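You operate a simulated robot arm through the tools that you are given. There is no shell and no other tool.

Carry out the task below with a simulated robot arm. There is one attempt and no reset: what you move stays moved.

Task
Put one 35 g portion and one yolk in the LAB cup.
Fine: the cup stays on the slide, pulled out.

The check looks at the end state, three seconds after you hand in, the way a careful person would. Anything else that was tipped, shoved, dropped, spilled or broken makes it a failure.

Robot
A 7-joint arm with a two-finger parallel gripper, fixed in place. Base frame: the origin is at the foot of the arm, x ahead of it, y to its left, z up; the work surface is at about z = 0. Lengths are in cm, angles in rad, forces in N, time in s.
With the tool pointing down near the work surface it reaches from about 24 to 62 cm from the base axis. Its first joint turns from -1.152 to 1.152 rad. Payload 2.6 kg.
The TCP is the grasp point between the finger pads, 3 cm short of the fingertips. In the tool frame z runs along the fingers and y along their closing line. Largest opening 9.4 cm; finger width 2.8, thickness 1; the body of the gripper, 5 by 9.6 cm, starts 5.5 cm behind the TCP.
Orientation is that of the tool frame in the base frame, as a unit quaternion [x, y, z, w]. With the fingers straight down and closing along the base's y, the tool's x points along the base's -x, its y along +y and its z along -z.

Tools
- The arm moves only by the tool drive_tool. Its argument "increments" is one flat list of numbers, 7 for each row, row after row: the turn, a rotation vector about the tool's x, y, z in units of 45 degrees (1.0 is 45 degrees), then the shift along the tool's x, y, z in units of 400 mm (1.0 is 400 mm), then the finger opening in cm, from 0 to 9.4. In form: [ax, ay, az, tx, ty, tz, claw, ax, ay, az, tx, ty, tz, claw, ...]. A call has 1 to 20 rows; each row is the pose to reach, as a shift and turn from the pose commanded when the call began, along the tool's axes at that moment. A call with a number of a shift or a turn outside -1 to 1 is refused whole. A row lasts 0.2 s, in which the tool goes at most 5 cm and 0.15 rad; a call with a longer step from one row to the next is refused whole, and so is a gripper value outside its range. Where a pose cannot be reached the arm comes as near as it can. A force on the tool above 70 N (or 10 N above the force at the start of the call, whichever is more), or a blocked arm, ends the call early, and 0.2 s more pass. The fingers move at their own pace (about 7.2 cm/s each) and stop on an object; they squeeze with about 44 N. The grip force told is the motor's: it shows also when the fingers shut on nothing. Time passes only in rows, and 0.2 s behind the last, so rows that repeat a pose let the fingers close. It gives the time, the measured TCP pose, the force on the tool (base axes), the opening and the grip force at its end, in the units of the frame above (readings bear some noise), with the torque about the TCP (base axes, N m) and any sound that the robot's microphone picked up.
- Cameras (640 x 400 px; columns grow to the right, rows downward): "scene" is fixed at [2.82, 42.21, 57.79]; the picture's right is [-0.84, -0.54, 0.00], its down [-0.23, 0.36, -0.91] and it looks along [0.49, -0.76, -0.42] (base axes); focal length 359 px, centre (320, 200). "wrist" rides on the gripper at [7.6, 1.4, -10.2] in the tool frame; the picture's right is [-0.18, 0.98, 0.00], its down [-0.75, -0.14, -0.64] and it looks along [-0.63, -0.12, 0.77] (tool axes); focal length 243 px, centre (320, 200). There is no depth. A picture from a camera that has moved, and an enlarged one, comes with that camera's place and axes in the base frame and with its lens.
- grab_frame(camera): a new picture of that camera. It takes no simulated time.
- zoom(camera, box): a new picture of the part [left, top, right, bottom] of that camera's present view, enlarged. It takes no simulated time.
- hand_in(): hands the job in; it is judged then, once.

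Nothing tells you positions but the pictures and the camera data. Unless the task says otherwise, let go and move clear before handing in.

The tools are called after "Emit:" as name(argument=value, ...) on one line, values as JSON. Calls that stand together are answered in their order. drive_tool: Moves the arm, as the interface text tells. Its arguments: {"type":"object","properties":{"increments":{"type":"array","items":{"type":"number"}}},"required":["increments"]} The other tools are called the same way: grab_frame (camera) takes a picture; zoom (camera, box) takes an enlarged picture of a part of a camera's view; hand_in () hands the job in.

At the start:

```text
time: 0.0
tool_pos: [32.0, -16.74, 42.07]
tcp_rot: [0.0, 1.0, 0.0, 0.0]
ft_force: [-0.8, 0.3, 0.2]
moment: [0.02, -0.02, 0.0]
grip_width: 9.39
grasp_force: 0.0
```

scene: 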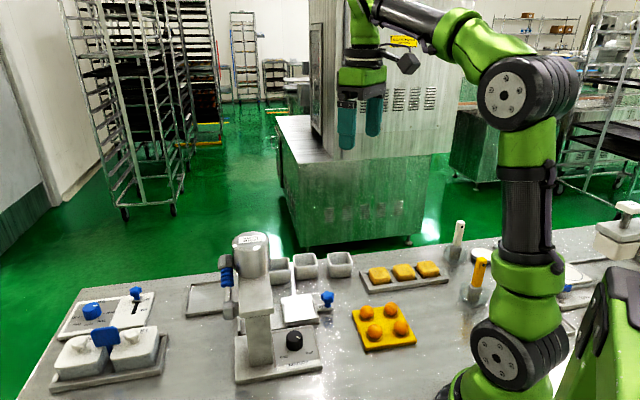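
wrist: 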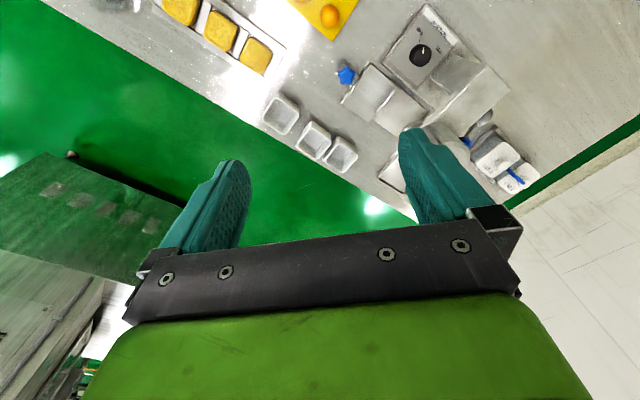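

I see a bench with yellow portions on a tray, yolks in a yellow tray, three white cups, a press-like device with a slide and blue knobs. I'll zoom in to read labels before moving.

Emit:
zoom(camera="scene", box=[180, 220, 360, 390])

Emit:
zoom(camera="scene", box=[330, 210, 510, 360])

Emit:
zoom(camera="scene", box=[30, 270, 190, 400])

Emit:
zoom(camera="scene", box=[540, 180, 640, 320])

Emit:
zoom(camera="wrist", box=[330, 0, 550, 220])

Emit:
zoom(camera="wrist", box=[120, 0, 400, 200])

```text
2.35 times, centred on (270, 305) of scene
camera zoom: at [2.82, 42.21, 57.79], right [-0.84, -0.54, 0.0], down [-0.23, 0.36, -0.91], along [0.49, -0.76, -0.42], focal length 845 px, centre (438, -47)
```

zoom: 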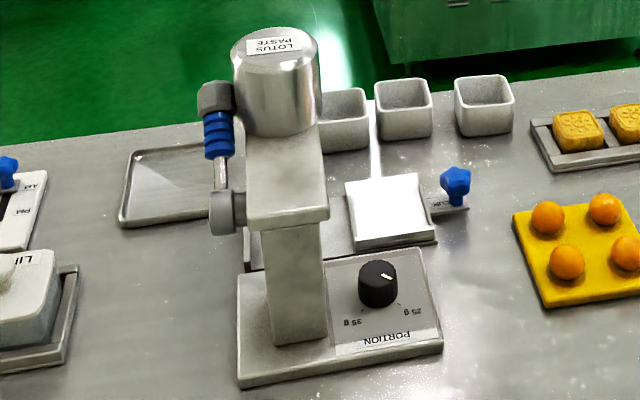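

```text
2.67 times, centred on (420, 285) of scene
camera zoom: at [2.82, 42.21, 57.79], right [-0.84, -0.54, 0.0], down [-0.23, 0.36, -0.91], along [0.49, -0.76, -0.42], focal length 958 px, centre (53, -27)
```

zoom: 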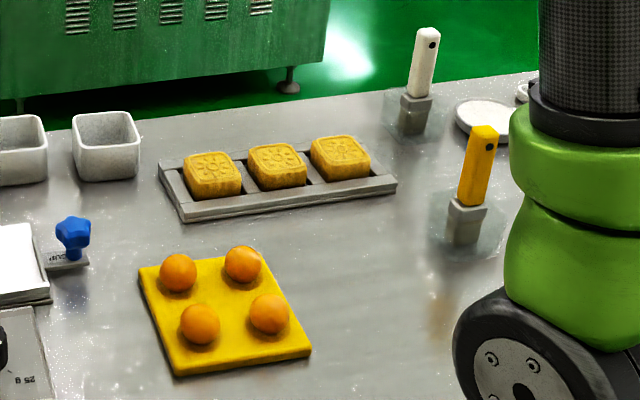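

```text
3.08 times, centred on (110, 335) of scene
camera zoom: at [2.82, 42.21, 57.79], right [-0.84, -0.54, 0.0], down [-0.23, 0.36, -0.91], along [0.49, -0.76, -0.42], focal length 1106 px, centre (966, -215)
```

zoom: 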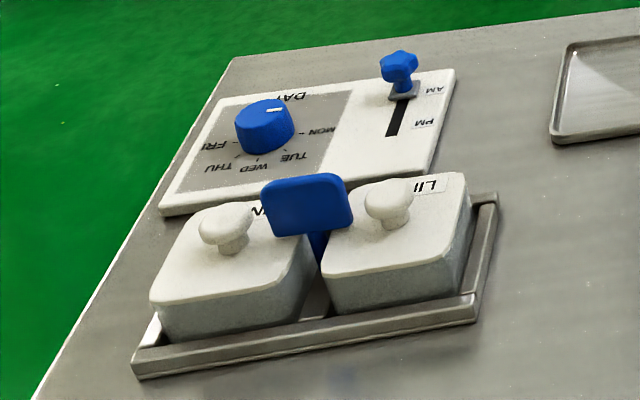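

```text
2.86 times, centred on (590, 250) of scene
camera zoom: at [2.82, 42.21, 57.79], right [-0.84, -0.54, 0.0], down [-0.23, 0.36, -0.91], along [0.49, -0.76, -0.42], focal length 1027 px, centre (-451, 57)
```

zoom: 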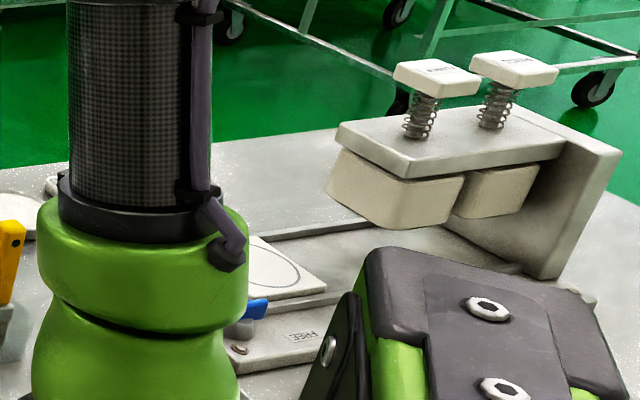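

```text
1.82 times, centred on (440, 110) of wrist
camera zoom: at [24.35, -15.37, 52.44], right [0.18, 0.98, 0.0], down [0.75, -0.14, 0.64], along [0.63, -0.12, -0.77], focal length 441 px, centre (102, 364)
```

zoom: 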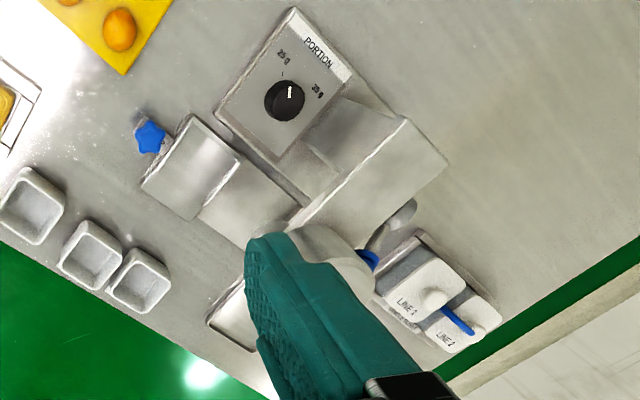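

```text
2.00 times, centred on (260, 100) of wrist
camera zoom: at [24.35, -15.37, 52.44], right [0.18, 0.98, 0.0], down [0.75, -0.14, 0.64], along [0.63, -0.12, -0.77], focal length 485 px, centre (440, 400)
```

zoom: 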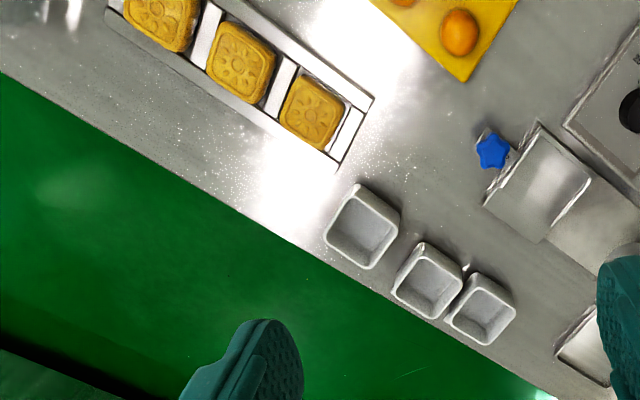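

Labels read from the far side of the bench, so I'll turn the wrist camera around in the free air to look at the cups and the stations from there.

Emit:
drive_tool(increments=[0, 0, -0.18, 0, 0, 0, 9.4, 0, 0, -0.36, 0, 0, 0, 9.4, 0, 0, -0.54, 0, 0, 0, 9.4, 0, 0, -0.72, 0, 0, 0, 9.4, 0, 0, -0.86, 0, 0, 0, 9.4, 0, 0, -1, 0, 0, 0, 9.4])

Emit:
grab_frame(camera="wrist")

Emit:
drive_tool(increments=[0, 0, -0.18, 0, 0, 0, 9.4, 0, 0, -0.36, 0, 0, 0, 9.4, 0, 0, -0.54, 0, 0, 0, 9.4, 0, 0, -0.72, 0, 0, 0, 9.4, 0, 0, -0.86, 0, 0, 0, 9.4, 0, 0, -1, 0, 0, 0, 9.4])

Emit:
grab_frame(camera="wrist")

Emit:
drive_tool(increments=[0, 0, -0.18, 0, 0, 0, 9.4, 0, 0, -0.36, 0, 0, 0, 9.4, 0, 0, -0.54, 0, 0, 0, 9.4, 0, 0, -0.72, 0, 0, 0, 9.4, 0, 0, -0.86, 0, 0, 0, 9.4, 0, 0, -1, 0, 0, 0, 9.4])

Emit:
grab_frame(camera="wrist")

```text
time: 1.4
tool_pos: [32.08, -16.53, 42.13]
tcp_rot: [-0.383, 0.924, 0.001, 0.0]
ft_force: [0.6, 0.2, 0.1]
moment: [0.02, 0.0, 0.01]
grip_width: 9.39
grasp_force: 0.0
```

```text
taken
camera wrist: at [25.59, -21.17, 52.44], right [-0.57, 0.82, 0.0], down [0.63, 0.43, 0.64], along [0.53, 0.36, -0.77], focal length 243 px, centre (320, 200)
```

wrist: 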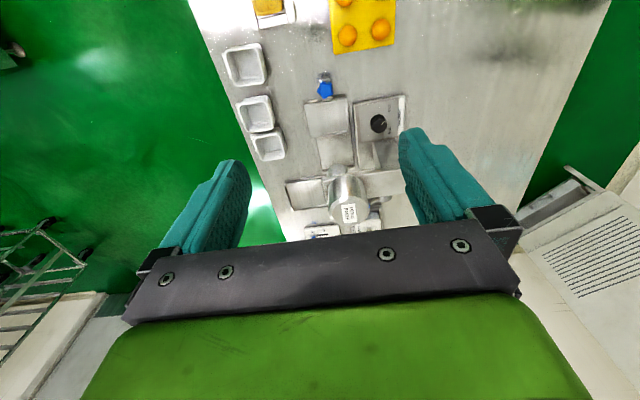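

```text
time: 2.8
tool_pos: [31.94, -16.67, 42.1]
tcp_rot: [0.708, -0.706, 0.0, 0.0]
ft_force: [0.1, 0.6, 0.1]
moment: [-0.02, -0.01, -0.03]
grip_width: 9.41
grasp_force: 0.0
```

```text
taken
camera wrist: at [30.54, -24.44, 52.43], right [-0.98, 0.18, 0.0], down [0.14, 0.75, 0.64], along [0.12, 0.63, -0.77], focal length 243 px, centre (320, 200)
```

wrist: 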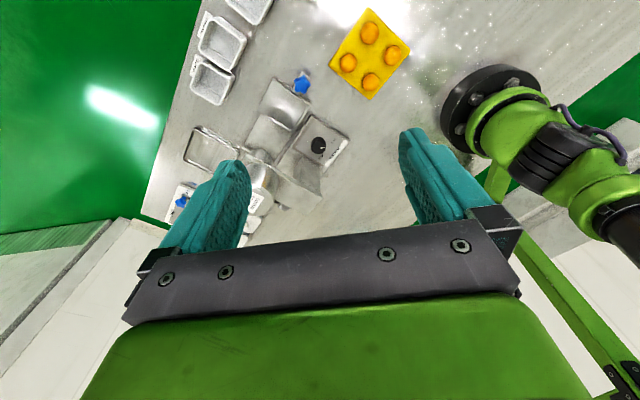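

```text
time: 4.2
tool_pos: [39.61, -10.8, 37.49]
tcp_rot: [0.921, -0.39, 0.0, -0.001]
ft_force: [0.6, -1.6, 0.6]
moment: [-0.01, 0.0, 0.0]
grip_width: 9.38
grasp_force: 0.1
out of reach, approached as far as the arm can: row 2, 3, 4, 5, 6
```

```text
taken
camera wrist: at [43.8, -17.31, 47.72], right [-0.83, -0.55, 0.0], down [-0.42, 0.64, 0.64], along [-0.35, 0.54, -0.77], focal length 243 px, centre (320, 200)
```

wrist: 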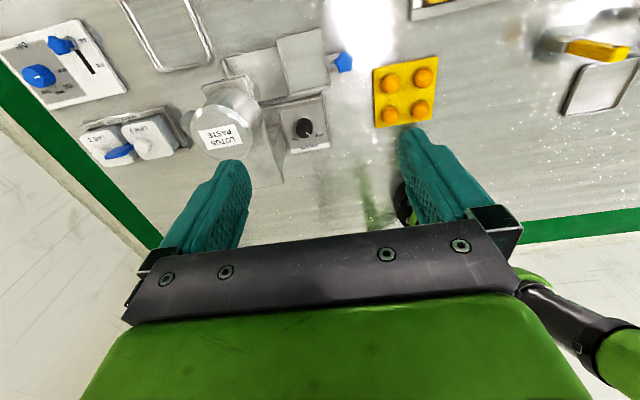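

The last turn ran into a joint limit and displaced the tool. I'll turn back 45°, where small labels on the cups' outer faces were visible.

Emit:
drive_tool(increments=[0, 0, 0.18, 0, 0, 0, 9.4, 0, 0, 0.36, 0, 0, 0, 9.4, 0, 0, 0.54, 0, 0, 0, 9.4, 0, 0, 0.72, 0, 0, 0, 9.4, 0, 0, 0.86, 0, 0, 0, 9.4, 0, 0, 1, 0, 0, 0, 9.4])

Emit:
zoom(camera="wrist", box=[160, 0, 360, 160])

Emit:
grab_frame(camera="wrist")

```text
time: 5.6
tool_pos: [39.6, -10.9, 37.41]
tcp_rot: [-0.706, 0.708, 0.0, 0.0]
ft_force: [1.5, 0.0, -0.6]
moment: [0.0, 0.01, 0.01]
grip_width: 9.38
grasp_force: 0.0
```

```text
2.50 times, centred on (260, 80) of wrist
camera zoom: at [38.01, -18.48, 47.79], right [-0.98, 0.19, 0.0], down [0.14, 0.75, 0.64], along [0.12, 0.63, -0.77], focal length 606 px, centre (470, 500)
```

zoom: 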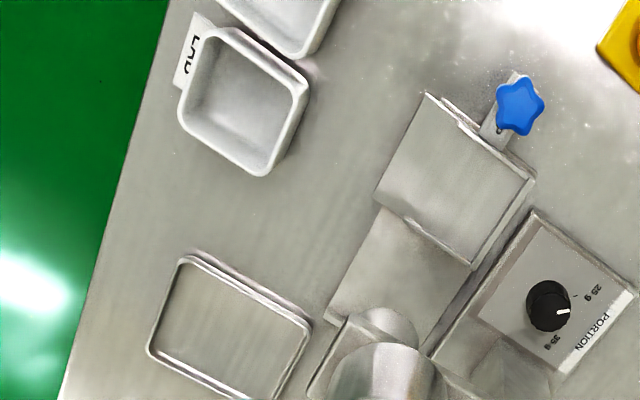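

```text
taken
camera wrist: at [38.01, -18.48, 47.79], right [-0.98, 0.19, 0.0], down [0.14, 0.75, 0.64], along [0.12, 0.63, -0.77], focal length 243 px, centre (320, 200)
```

wrist: 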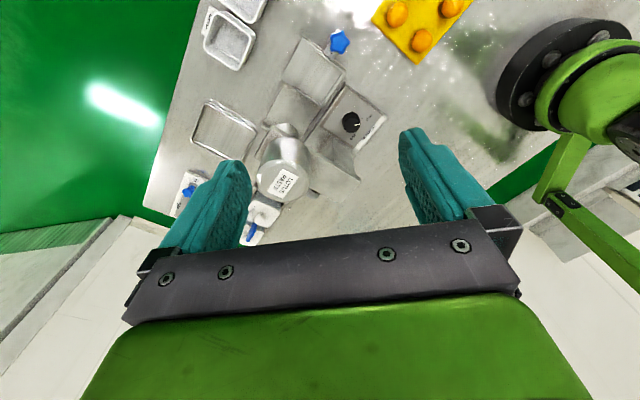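

The far (+x) cup of the three seems to carry "LAB". I'll slide the camera over the cup row to read all three.

Emit:
drive_tool(increments=[0, 0, 0, 0.1, -0.02, 0, 9.4, 0, 0, 0, 0.2, -0.04, 0, 9.4, 0, 0, 0, 0.25, -0.05, 0, 9.4])

Emit:
zoom(camera="wrist", box=[180, 0, 420, 160])

Emit:
grab_frame(camera="wrist")

Emit:
grab_frame(camera="scene")

```text
time: 6.4
tool_pos: [41.58, -20.86, 37.45]
tcp_rot: [0.707, -0.707, 0.0, 0.001]
ft_force: [0.6, 0.2, -0.3]
moment: [0.0, -0.02, 0.02]
grip_width: 9.37
grasp_force: 0.0
```

```text
2.50 times, centred on (300, 80) of wrist
camera zoom: at [40.09, -28.52, 47.81], right [-0.98, 0.18, 0.0], down [0.14, 0.75, 0.64], along [0.12, 0.63, -0.77], focal length 606 px, centre (370, 500)
```

zoom: 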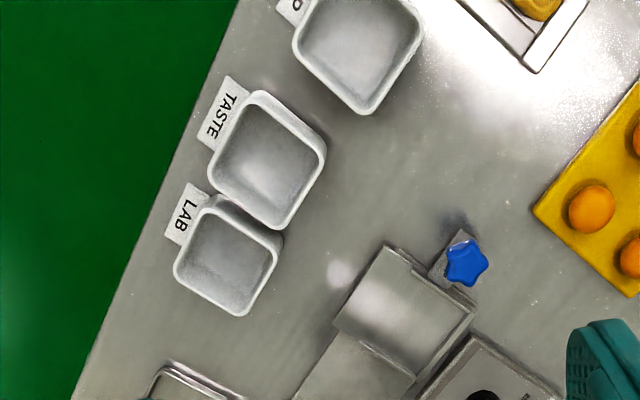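

```text
taken
camera wrist: at [40.09, -28.52, 47.81], right [-0.98, 0.18, 0.0], down [0.14, 0.75, 0.64], along [0.12, 0.63, -0.77], focal length 243 px, centre (320, 200)
```

wrist: 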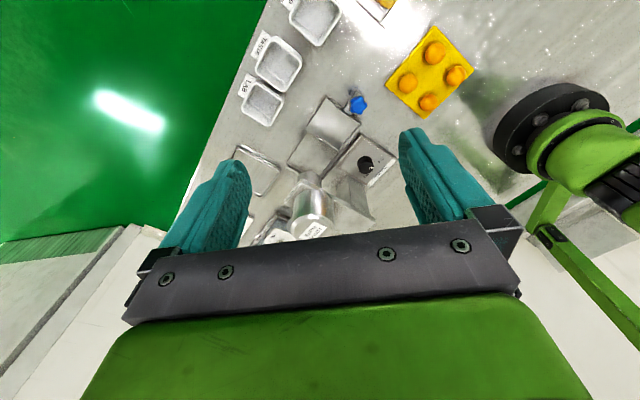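

```text
taken
```

scene: 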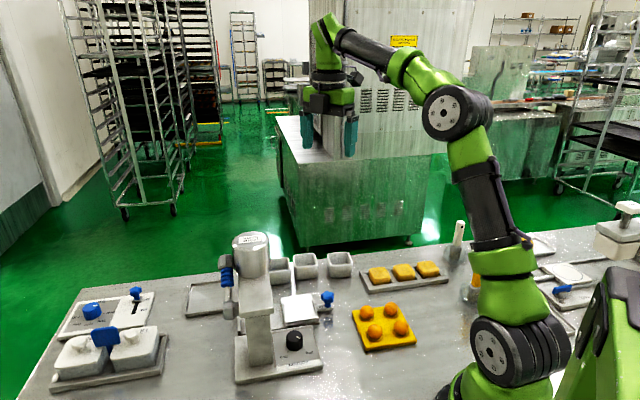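

LAB label sits in front of the +x-most cup, with the TASTE cup right beside it. Now I'll look closely at the dispenser, slide and yolk tools.

Emit:
zoom(camera="scene", box=[205, 225, 285, 345])

Emit:
zoom(camera="scene", box=[265, 245, 365, 325])

Emit:
zoom(camera="scene", box=[430, 210, 520, 320])

Emit:
zoom(camera="wrist", box=[220, 80, 420, 250])

```text
3.33 times, centred on (245, 285) of scene
camera zoom: at [2.81, 42.21, 57.79], right [-0.84, -0.54, 0.0], down [-0.23, 0.36, -0.91], along [0.49, -0.76, -0.42], focal length 1198 px, centre (570, -83)
```

zoom: 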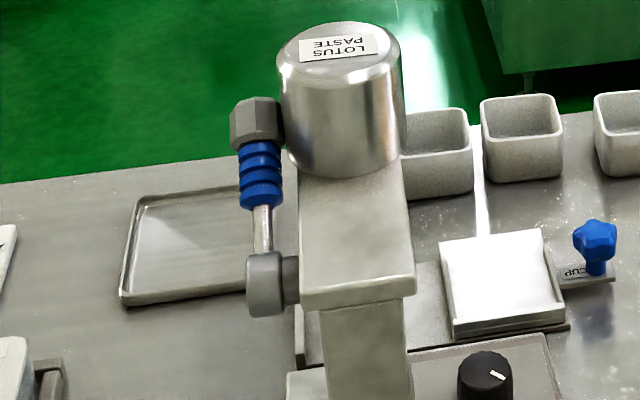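

```text
5.00 times, centred on (315, 285) of scene
camera zoom: at [2.81, 42.21, 57.79], right [-0.84, -0.54, 0.0], down [-0.23, 0.36, -0.91], along [0.49, -0.76, -0.42], focal length 1796 px, centre (345, -225)
```

zoom: 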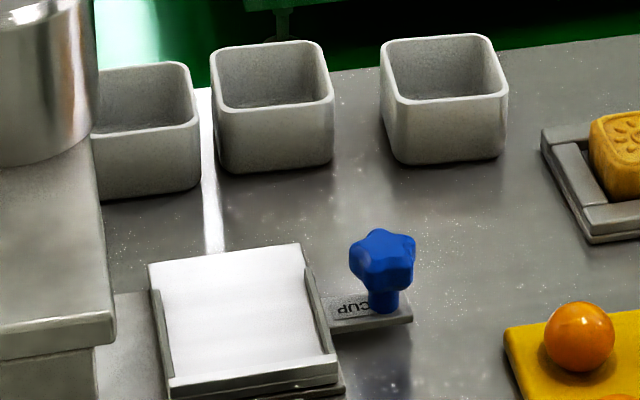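

```text
3.64 times, centred on (475, 265) of scene
camera zoom: at [2.81, 42.21, 57.79], right [-0.84, -0.54, 0.0], down [-0.23, 0.36, -0.91], along [0.49, -0.76, -0.42], focal length 1307 px, centre (-244, -36)
```

zoom: 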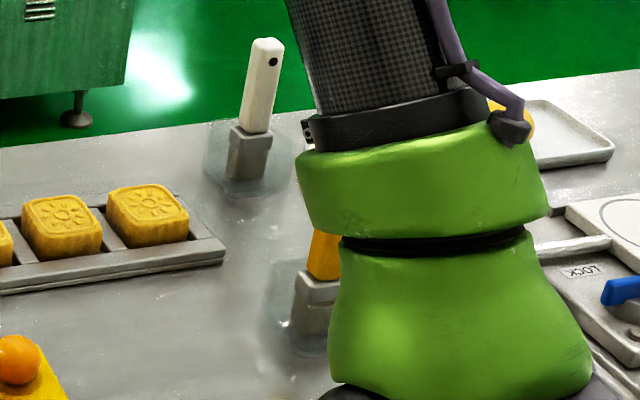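

```text
2.35 times, centred on (320, 165) of wrist
camera zoom: at [40.09, -28.52, 47.81], right [-0.98, 0.18, 0.0], down [0.14, 0.75, 0.64], along [0.12, 0.63, -0.77], focal length 571 px, centre (320, 282)
```

zoom: 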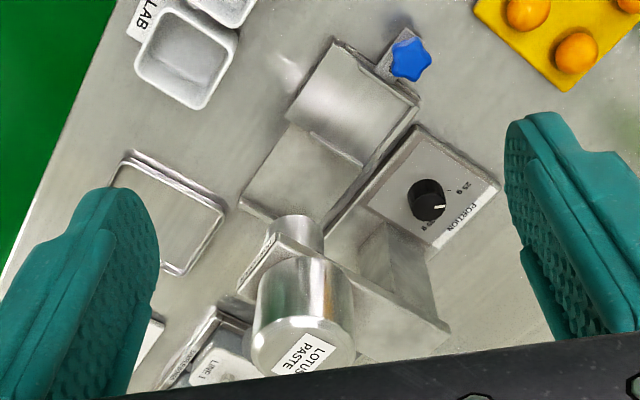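

I take LAB cup to be near (52.6, -16.2), slide plate near (41, -9), hopper near (46.5, -0.8) with top at 20.6. I'll align the tool with the bench (45°) and move for a closer view from above.

Emit:
drive_tool(increments=[0, 0, 0.18, -0.05, -0.045, 0.03, 9.4, 0, 0, 0.36, -0.1, -0.09, 0.06, 9.4, 0, 0, 0.54, -0.15, -0.135, 0.09, 9.4, 0, 0, 0.72, -0.2, -0.18, 0.12, 9.4, 0, 0, 0.86, -0.25, -0.225, 0.15, 9.4, 0, 0, 1, -0.2825, -0.27, 0.1875, 9.4])

Emit:
grab_frame(camera="wrist")

Emit:
zoom(camera="wrist", box=[180, 0, 380, 125])

Emit:
zoom(camera="wrist", box=[300, 0, 500, 125])

Emit:
grab_frame(camera="scene")

```text
time: 7.8
tool_pos: [52.4, -9.48, 29.96]
tcp_rot: [-0.382, 0.924, 0.0, 0.0]
ft_force: [0.4, -0.3, 0.7]
moment: [0.0, -0.01, 0.01]
grip_width: 9.38
grasp_force: 0.2
```

```text
taken
camera wrist: at [45.92, -13.94, 40.3], right [-0.56, 0.83, 0.0], down [0.63, 0.43, 0.64], along [0.53, 0.36, -0.77], focal length 243 px, centre (320, 200)
```

wrist: 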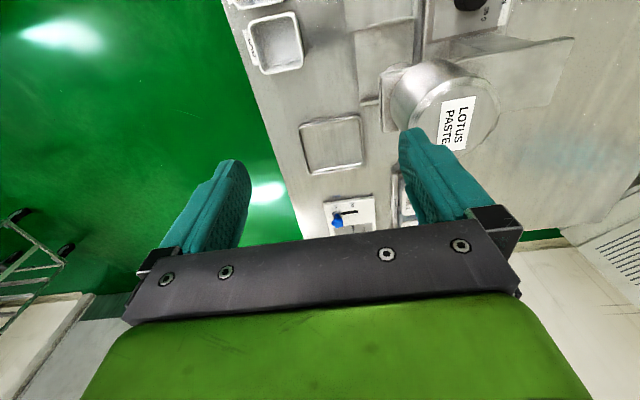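

```text
3.20 times, centred on (280, 62) of wrist
camera zoom: at [45.92, -13.94, 40.3], right [-0.56, 0.83, 0.0], down [0.63, 0.43, 0.64], along [0.53, 0.36, -0.77], focal length 776 px, centre (448, 640)
```

zoom: 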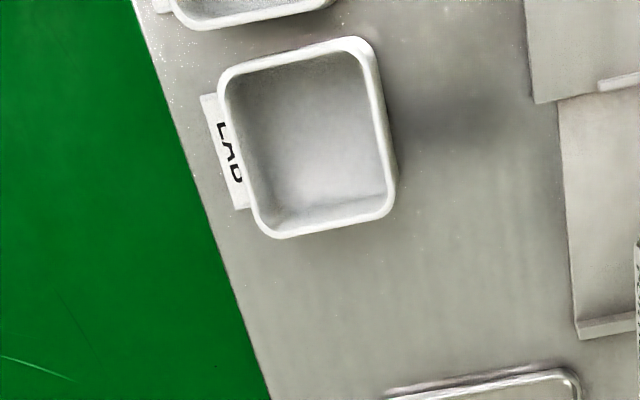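

```text
3.20 times, centred on (400, 62) of wrist
camera zoom: at [45.92, -13.94, 40.3], right [-0.56, 0.83, 0.0], down [0.63, 0.43, 0.64], along [0.53, 0.36, -0.77], focal length 776 px, centre (64, 640)
```

zoom: 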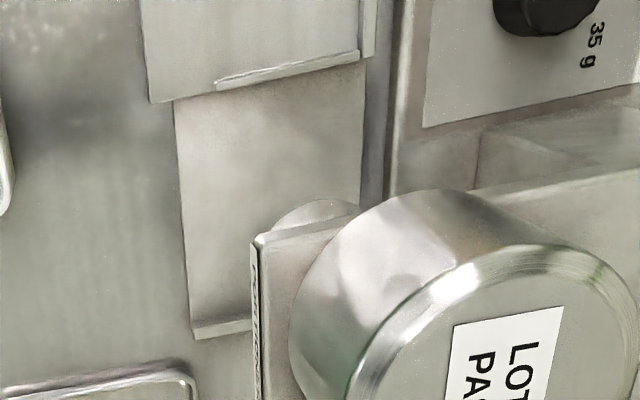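

```text
taken
```

scene: 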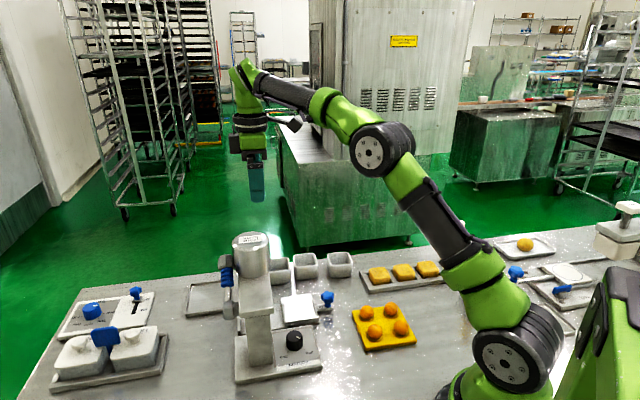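

The LAB cup is about 5.7 cm square, centred near (52.8, -15.9), aligned with the tool now. Next a look from over the slide and dial.

Emit:
drive_tool(increments=[0, 0, 0, 0, 0.0875, 0, 9.4, 0, 0, 0, 0, 0.175, 0, 9.4])

Emit:
zoom(camera="wrist", box=[230, 0, 390, 100])

Emit:
zoom(camera="wrist", box=[330, 0, 430, 62])

Emit:
grab_frame(camera="wrist")

```text
time: 8.4
tool_pos: [47.27, -4.53, 30.01]
tcp_rot: [-0.382, 0.924, 0.001, 0.0]
ft_force: [0.0, 1.0, -0.3]
moment: [0.01, 0.0, -0.02]
grip_width: 9.42
grasp_force: 0.0
```

```text
4.00 times, centred on (310, 50) of wrist
camera zoom: at [40.86, -8.99, 40.25], right [-0.56, 0.83, 0.0], down [0.63, 0.43, 0.64], along [0.53, 0.36, -0.77], focal length 970 px, centre (360, 800)
```

zoom: 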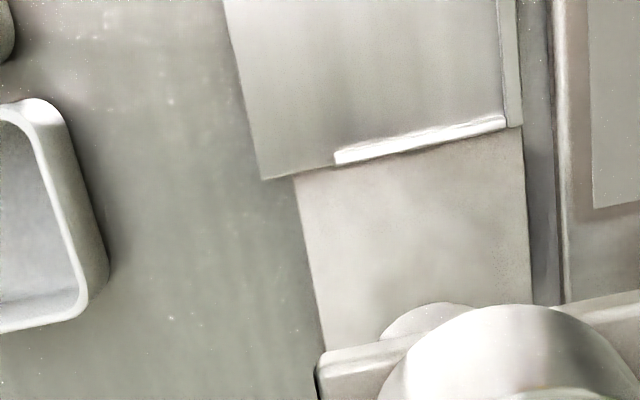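

```text
6.40 times, centred on (380, 31) of wrist
camera zoom: at [40.86, -8.99, 40.25], right [-0.56, 0.83, 0.0], down [0.63, 0.43, 0.64], along [0.53, 0.36, -0.77], focal length 1553 px, centre (-64, 1282)
```

zoom: 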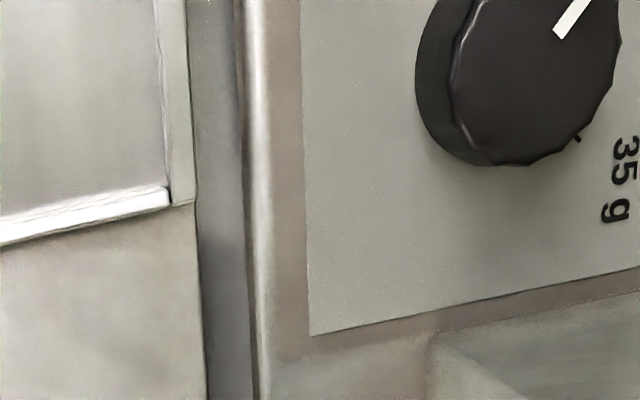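

```text
taken
camera wrist: at [40.86, -8.99, 40.25], right [-0.56, 0.83, 0.0], down [0.63, 0.43, 0.64], along [0.53, 0.36, -0.77], focal length 243 px, centre (320, 200)
```

wrist: 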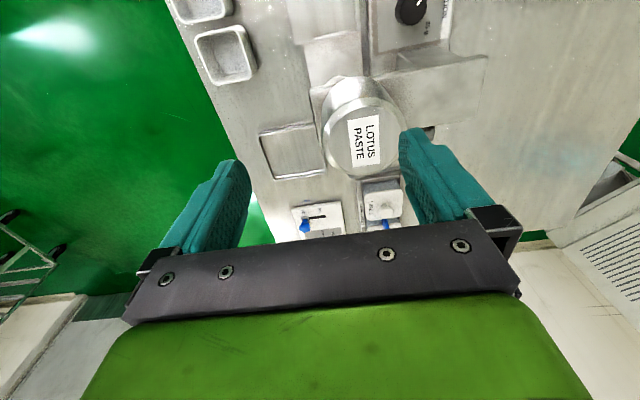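

I need the view shifted further toward the knob end; moving the tool 10 cm along its x.

Emit:
drive_tool(increments=[0, 0, 0, 0.1, 0, 0, 9.4, 0, 0, 0, 0.2, 0, 0, 9.4, 0, 0, 0, 0.27, 0.03, 0, 9.4])

Emit:
zoom(camera="wrist", box=[230, 0, 390, 100])

Emit:
zoom(camera="wrist", box=[330, 30, 430, 92])

Emit:
grab_frame(camera="wrist")

```text
time: 9.2
tool_pos: [38.92, -11.33, 29.99]
tcp_rot: [-0.383, 0.924, 0.0, 0.0]
ft_force: [-0.5, -0.5, 0.2]
moment: [-0.03, 0.05, 0.06]
grip_width: 9.38
grasp_force: 0.0
```

```text
4.00 times, centred on (310, 50) of wrist
camera zoom: at [32.44, -15.84, 40.29], right [-0.56, 0.83, 0.0], down [0.63, 0.43, 0.64], along [0.53, 0.36, -0.77], focal length 970 px, centre (360, 800)
```

zoom: 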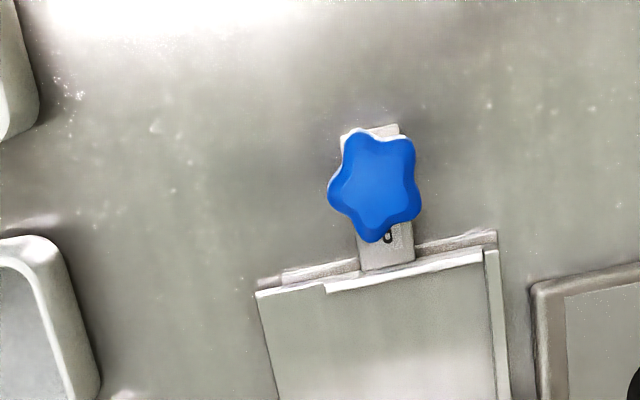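

```text
6.40 times, centred on (380, 61) of wrist
camera zoom: at [32.44, -15.84, 40.29], right [-0.56, 0.83, 0.0], down [0.63, 0.43, 0.64], along [0.53, 0.36, -0.77], focal length 1553 px, centre (-64, 1090)
```

zoom: 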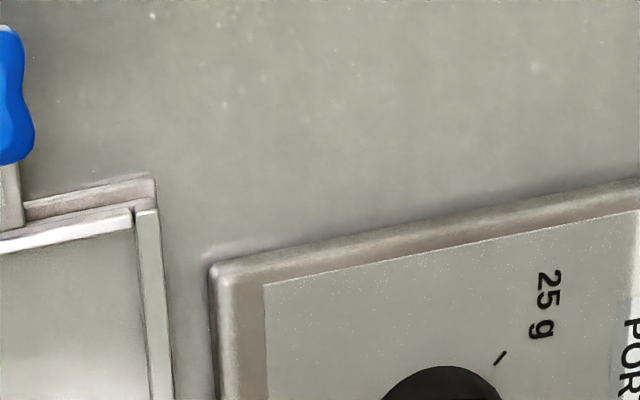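

```text
taken
camera wrist: at [32.44, -15.84, 40.29], right [-0.56, 0.83, 0.0], down [0.63, 0.43, 0.64], along [0.53, 0.36, -0.77], focal length 243 px, centre (320, 200)
```

wrist: 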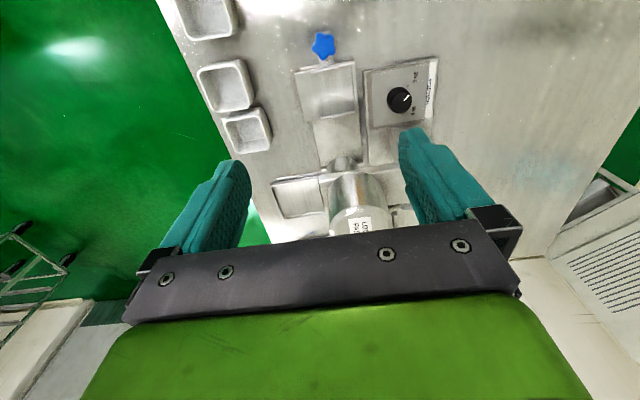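

Emit:
zoom(camera="wrist", box=[350, 45, 450, 145])

Emit:
zoom(camera="wrist", box=[270, 20, 400, 200])

```text
4.00 times, centred on (400, 95) of wrist
camera zoom: at [32.44, -15.84, 40.29], right [-0.56, 0.83, 0.0], down [0.63, 0.43, 0.64], along [0.53, 0.36, -0.77], focal length 970 px, centre (0, 620)
```

zoom: 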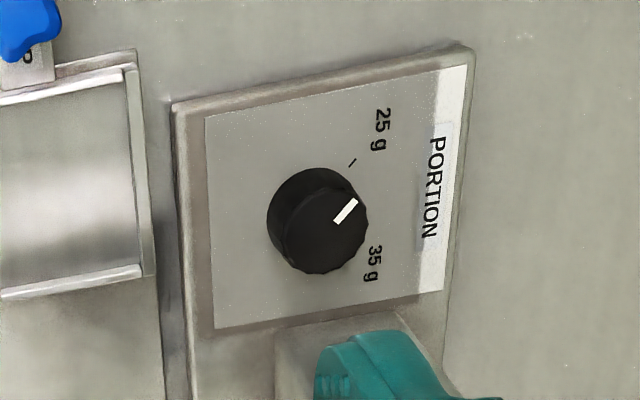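

```text
2.22 times, centred on (335, 110) of wrist
camera zoom: at [32.44, -15.84, 40.29], right [-0.56, 0.83, 0.0], down [0.63, 0.43, 0.64], along [0.53, 0.36, -0.77], focal length 539 px, centre (287, 400)
```

zoom: 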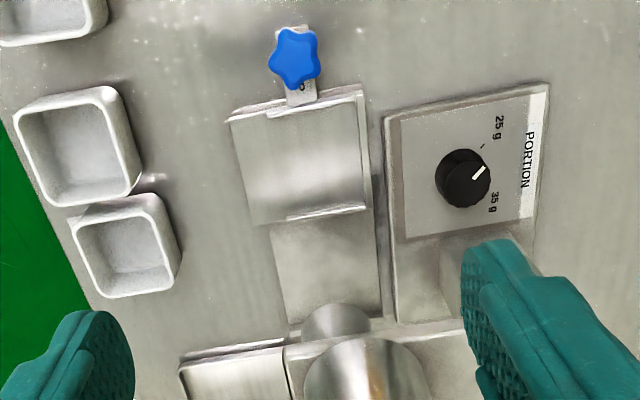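

The dial points at 25 g, with the 35 g tick 90° clockwise seen from above. Knob centre ≈ (35.55, 0.7), top z ≈ 4.2; the dispenser beam is close on one side, so I'll approach with the narrow side of the gripper toward it, and turn in small steps.

Emit:
drive_tool(increments=[0, 0, 0, -0.034, 0.068, 0.06, 9.4, 0, 0, 0, -0.068, 0.136, 0.12, 9.4, 0, 0, 0, -0.1, 0.204, 0.18, 9.4, 0, 0, 0, -0.135, 0.272, 0.25, 9.4])

Emit:
grab_frame(camera="wrist")

Emit:
zoom(camera="scene", box=[200, 200, 360, 390])

```text
time: 10.2
tool_pos: [35.05, 0.21, 20.0]
tcp_rot: [-0.381, 0.925, 0.001, 0.0]
ft_force: [-0.1, 0.1, -0.5]
moment: [-0.01, 0.02, -0.03]
grip_width: 9.41
grasp_force: 0.0
```

```text
taken
camera wrist: at [28.63, -4.25, 30.3], right [-0.56, 0.83, 0.0], down [0.63, 0.43, 0.64], along [0.53, 0.36, -0.77], focal length 243 px, centre (320, 200)
```

wrist: 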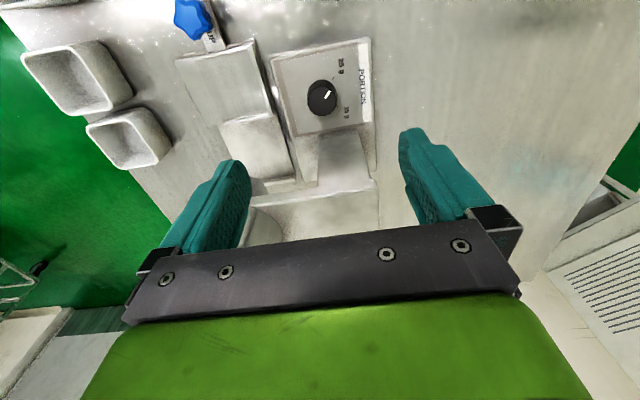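

```text
2.11 times, centred on (280, 295) of scene
camera zoom: at [2.82, 42.2, 57.79], right [-0.84, -0.54, 0.0], down [-0.23, 0.36, -0.91], along [0.49, -0.76, -0.42], focal length 756 px, centre (404, 0)
```

zoom: 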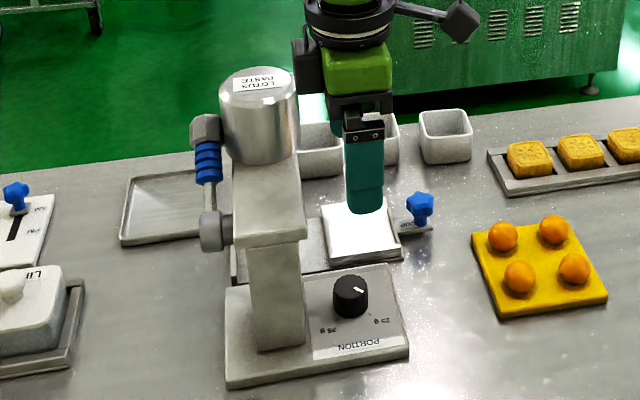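

Emit:
zoom(camera="wrist", box=[260, 30, 400, 150])

Emit:
zoom(camera="scene", box=[250, 310, 330, 380])

```text
3.33 times, centred on (330, 90) of wrist
camera zoom: at [28.63, -4.25, 30.3], right [-0.56, 0.83, 0.0], down [0.63, 0.43, 0.64], along [0.53, 0.36, -0.77], focal length 809 px, centre (287, 567)
```

zoom: 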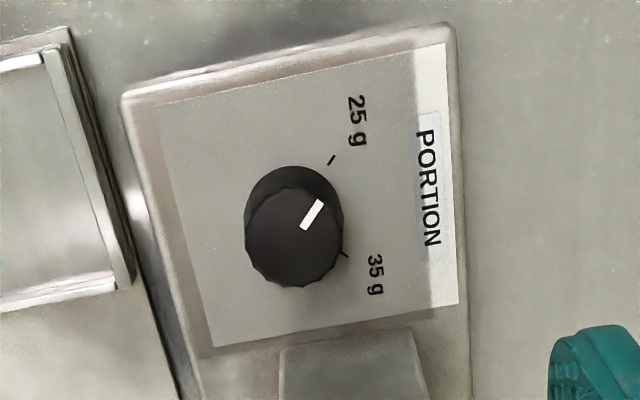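

```text
5.71 times, centred on (290, 345) of scene
camera zoom: at [2.82, 42.2, 57.79], right [-0.84, -0.54, 0.0], down [-0.23, 0.36, -0.91], along [0.49, -0.76, -0.42], focal length 2053 px, centre (491, -629)
```

zoom: 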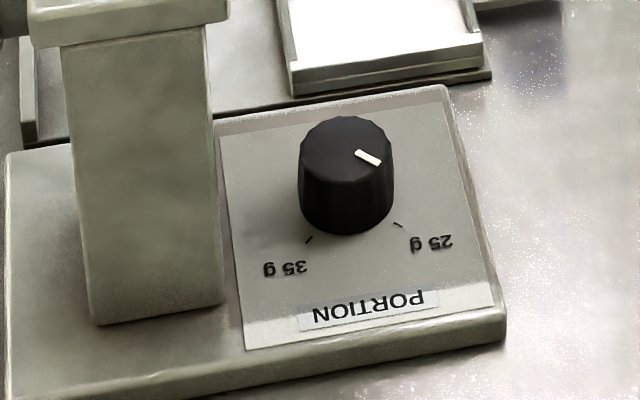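

Refined: knob centre (35.55, 0.7), top z ≈ 3.9, mark exactly at 25 g. I pre-rotate by −15°, descend with the fingers at 6 cm and stop with tips about 2 cm above the bench.

Emit:
drive_tool(increments=[0, 0, -0.11, 0, -0.002, 0.06, 6, 0, 0, -0.22, 0, -0.005, 0.14, 6, 0, 0, -0.333, 0.002, -0.005, 0.22, 6, 0, 0, -0.333, 0.002, -0.005, 0.29, 6, 0, 0, -0.333, 0.002, -0.005, 0.34, 6, 0, 0, -0.333, 0.002, -0.005, 0.365, 6, 0, 0, -0.333, 0.002, -0.005, 0.3775, 6])

Emit:
zoom(camera="scene", box=[210, 220, 370, 390])

Emit:
grab_frame(camera="wrist")

```text
time: 11.3
tool_pos: [35.3, -0.02, 9.02]
tcp_rot: [-0.501, 0.865, -0.003, 0.005]
ft_force: [-4.5, -0.1, 8.6]
moment: [0.36, -0.56, 0.23]
grip_width: 5.99
grasp_force: 0.1
stopped in row 5: the force on the tool passed its limit at 120 N (the readings are from after the stop); the commanded pose is now the measured one
```

```text
2.35 times, centred on (290, 305) of scene
camera zoom: at [2.81, 42.21, 57.79], right [-0.84, -0.54, 0.0], down [-0.23, 0.36, -0.91], along [0.49, -0.76, -0.42], focal length 845 px, centre (391, -47)
```

zoom: 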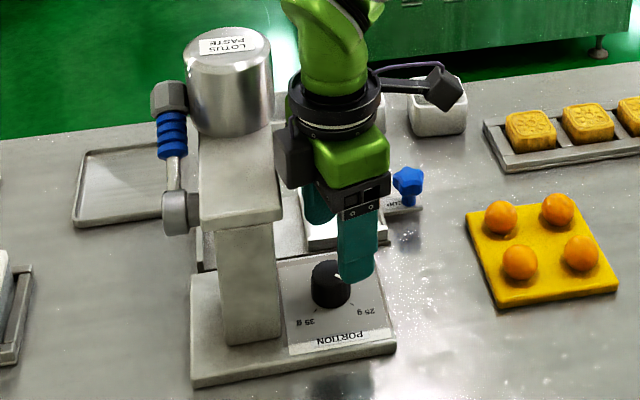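

```text
taken
camera wrist: at [30.14, -5.98, 19.24], right [-0.76, 0.65, -0.01], down [0.49, 0.58, 0.65], along [0.43, 0.49, -0.76], focal length 243 px, centre (320, 200)
```

wrist: 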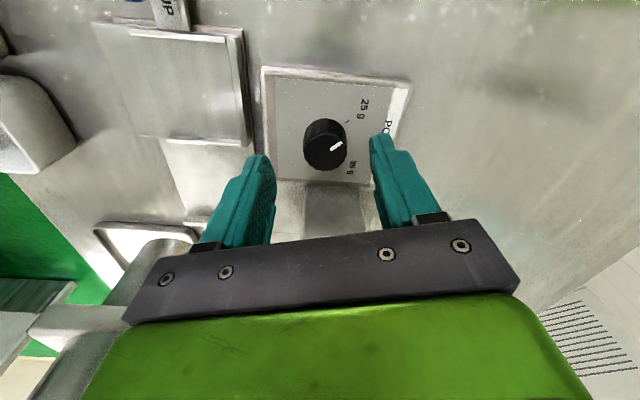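

The descent was stopped by contact: a box on the far side of the hand met the dispenser's beam. Nothing looks moved. I'll back up, tilt the hand 25° away from the beam, and come in again.

Emit:
drive_tool(increments=[0, 0, 0, 0, 0, -0.05, 6, 0, 0, 0, 0, 0, -0.15, 6, 0, 0, 0, 0, 0, -0.2, 6, 0, -0.14, 0, 0, 0, -0.2, 6, 0, -0.28, 0, 0, 0, -0.2, 6, 0, -0.42, 0, 0, 0, -0.2, 6, 0, -0.556, 0, 0, 0, -0.2, 6])

Emit:
zoom(camera="scene", box=[200, 180, 400, 390])

Emit:
grab_frame(camera="wrist")

```text
time: 12.9
tool_pos: [35.12, -0.02, 16.9]
tcp_rot: [-0.49, 0.843, 0.106, 0.193]
ft_force: [0.1, 0.2, 0.0]
moment: [0.0, -0.01, 0.01]
grip_width: 5.99
grasp_force: 0.1
```

```text
1.90 times, centred on (300, 285) of scene
camera zoom: at [2.81, 42.21, 57.79], right [-0.84, -0.54, 0.0], down [-0.23, 0.36, -0.91], along [0.49, -0.76, -0.42], focal length 684 px, centre (358, 38)
```

zoom: 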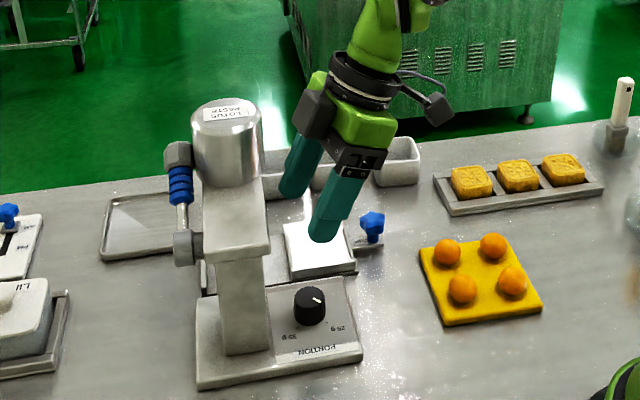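

```text
taken
camera wrist: at [28.25, -9.14, 22.98], right [-0.77, 0.63, 0.07], down [0.32, 0.29, 0.9], along [0.55, 0.72, -0.42], focal length 243 px, centre (320, 200)
```

wrist: 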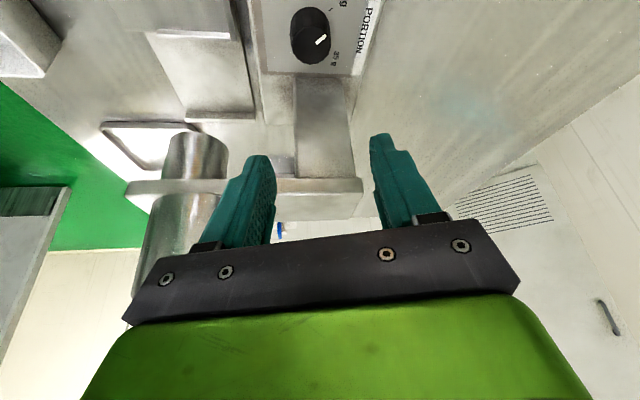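

Tilt is good. Descend straight onto the knob in slow steps.

Emit:
drive_tool(increments=[0, 0, 0, 0.043, 0.001, 0.0873, 6, 0, 0, 0, 0.0773, 0.002, 0.157, 6, 0, 0, 0, 0.103, 0.003, 0.2096, 6, 0, 0, 0, 0.116, 0.003, 0.236, 6, 0, 0, 0, 0.1288, 0.003, 0.262, 6])

Emit:
zoom(camera="scene", box=[200, 220, 360, 390])

Emit:
grab_frame(camera="wrist")

```text
time: 14.1
tool_pos: [35.13, -0.16, 5.2]
tcp_rot: [-0.489, 0.844, 0.106, 0.193]
ft_force: [-0.1, -0.2, -0.5]
moment: [0.0, 0.01, 0.02]
grip_width: 6.01
grasp_force: 0.1
```

```text
2.35 times, centred on (280, 305) of scene
camera zoom: at [2.81, 42.21, 57.79], right [-0.84, -0.54, 0.0], down [-0.23, 0.36, -0.91], along [0.49, -0.76, -0.42], focal length 845 px, centre (414, -47)
```

zoom: 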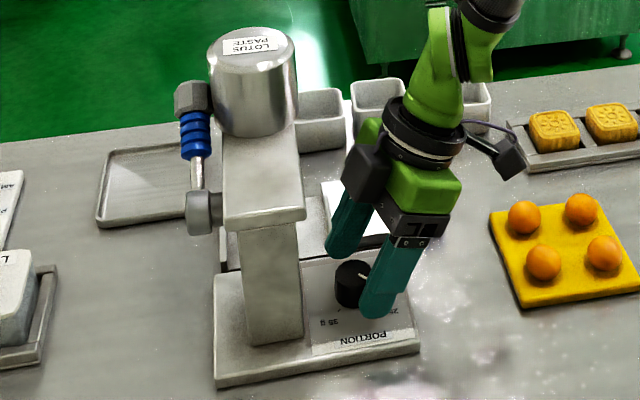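

```text
taken
camera wrist: at [28.18, -9.34, 11.27], right [-0.77, 0.63, 0.07], down [0.32, 0.29, 0.9], along [0.55, 0.72, -0.42], focal length 243 px, centre (320, 200)
```

wrist: 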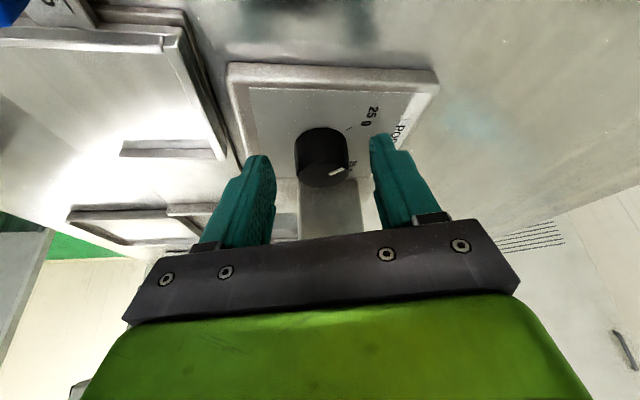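

The fingers straddle the knob. Close on it and turn 45° clockwise (seen from above) about the knob's axis.

Emit:
drive_tool(increments=[0, 0, 0, 0, 0, 0, 0, 0, 0, 0, 0, 0, 0, 0, 0, 0, 0, 0, 0, 0, 0, 0, 0, 0, 0, 0, 0, 0, 0.0715, 0.0017, 0.1503, 0, 0.0031, 0, 0, 0.143, 0.0035, 0.3005, -0.0004, 0.0062, 0.0001, 0, 0.2145, 0.0052, 0.4508, -0.0011, 0.0093, 0.0004, 0, 0.286, 0.0069, 0.601, -0.0022, 0.0121, 0.0009, 0, 0.3575, 0.0087, 0.7513, -0.0037, 0.0149, 0.0016, 0, 0.429, 0.0104, 0.9015, -0.0054, 0.0173, 0.0024, 0, 0.429, 0.0104, 0.9015, -0.0054, 0.0173, 0.0024, 0])

Emit:
grab_frame(camera="wrist")

Emit:
zoom(camera="scene", box=[200, 220, 360, 390])

```text
time: 16.5
tool_pos: [34.59, 0.65, 5.23]
tcp_rot: [-0.13, 0.967, 0.026, 0.217]
ft_force: [-28.9, 7.6, 22.8]
moment: [0.52, 0.6, 0.15]
grip_width: 3.15
grasp_force: 44.8
```

```text
taken
camera wrist: at [23.23, -1.07, 11.28], right [-0.1, 0.99, 0.07], down [0.43, -0.02, 0.9], along [0.9, 0.12, -0.42], focal length 243 px, centre (320, 200)
```

wrist: 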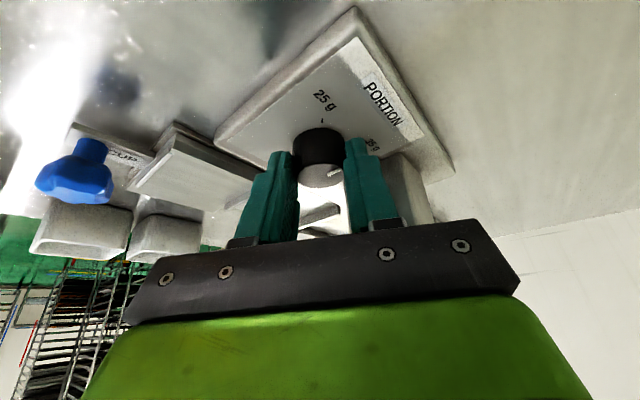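

```text
2.35 times, centred on (280, 305) of scene
camera zoom: at [2.81, 42.21, 57.79], right [-0.84, -0.54, 0.0], down [-0.23, 0.36, -0.91], along [0.49, -0.76, -0.42], focal length 845 px, centre (414, -47)
```

zoom: 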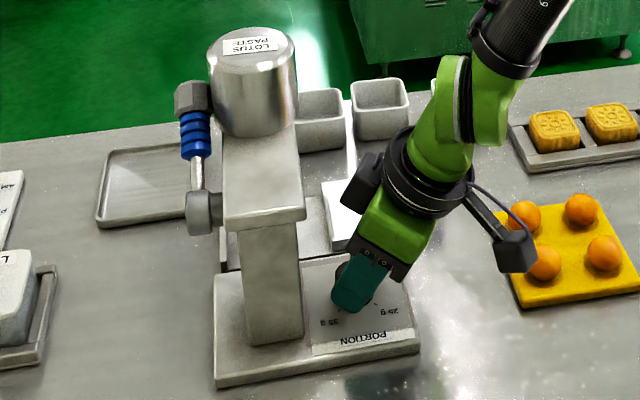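

Emit:
zoom(camera="wrist", box=[260, 70, 440, 230])

```text
2.50 times, centred on (350, 150) of wrist
camera zoom: at [23.23, -1.07, 11.28], right [-0.1, 0.99, 0.07], down [0.43, -0.02, 0.9], along [0.9, 0.12, -0.42], focal length 606 px, centre (245, 325)
```

zoom: 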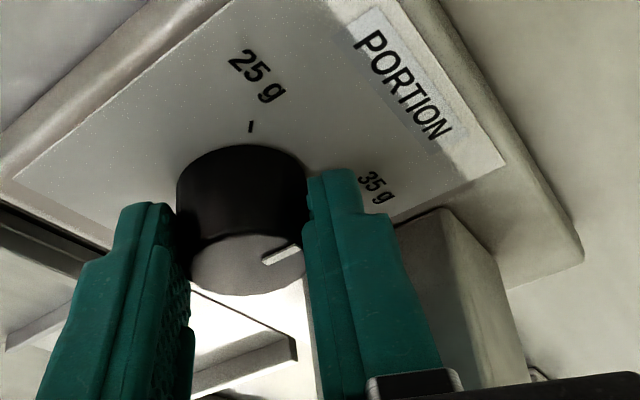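

The knob moved about halfway with the grip. I'll open, swing back 45°, and regrasp for the second half.

Emit:
drive_tool(increments=[0, 0, 0, 0, 0, 0, 6, 0, 0, 0, 0, 0, 0, 6, -0.0715, -0.0017, -0.1503, -0.0014, -0.002, 0.0007, 6, -0.143, -0.0035, -0.3005, -0.0028, -0.004, 0.0013, 6, -0.2145, -0.0052, -0.4508, -0.0043, -0.006, 0.002, 6, -0.286, -0.0069, -0.601, -0.0057, -0.008, 0.0027, 6, -0.3575, -0.0087, -0.7513, -0.0071, -0.01, 0.0034, 6, -0.429, -0.0104, -0.9015, -0.0085, -0.0116, 0.004, 6])

Emit:
grab_frame(camera="wrist")

Emit:
zoom(camera="scene", box=[230, 290, 350, 390])

```text
time: 18.3
tool_pos: [35.07, -0.01, 5.23]
tcp_rot: [-0.491, 0.843, 0.106, 0.191]
ft_force: [0.8, -0.1, 0.0]
moment: [0.0, -0.02, -0.01]
grip_width: 6.03
grasp_force: 0.1
```

```text
taken
camera wrist: at [28.21, -9.07, 11.28], right [-0.77, 0.63, 0.07], down [0.32, 0.29, 0.9], along [0.55, 0.72, -0.42], focal length 243 px, centre (320, 200)
```

wrist: 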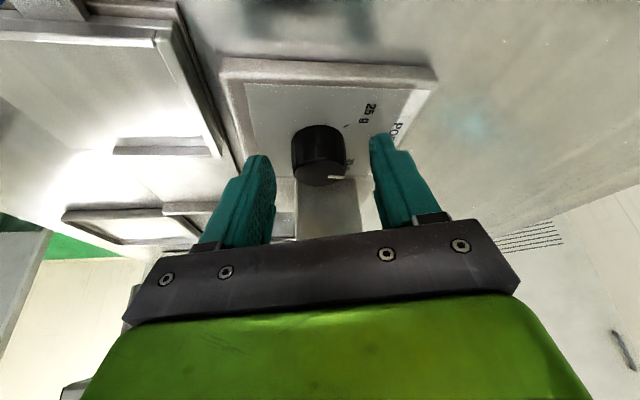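

```text
4.00 times, centred on (290, 340) of scene
camera zoom: at [2.81, 42.21, 57.79], right [-0.84, -0.54, 0.0], down [-0.23, 0.36, -0.91], along [0.49, -0.76, -0.42], focal length 1437 px, centre (440, -360)
```

zoom: 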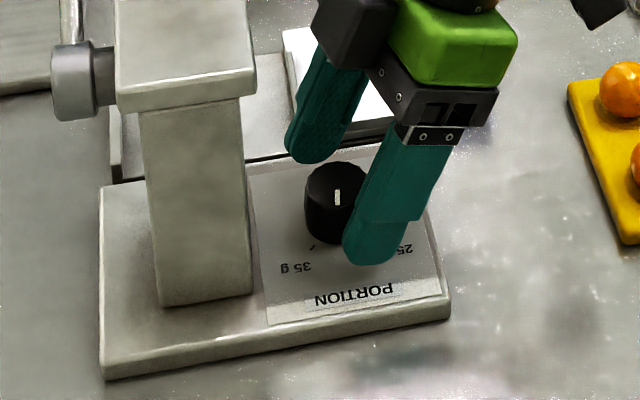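

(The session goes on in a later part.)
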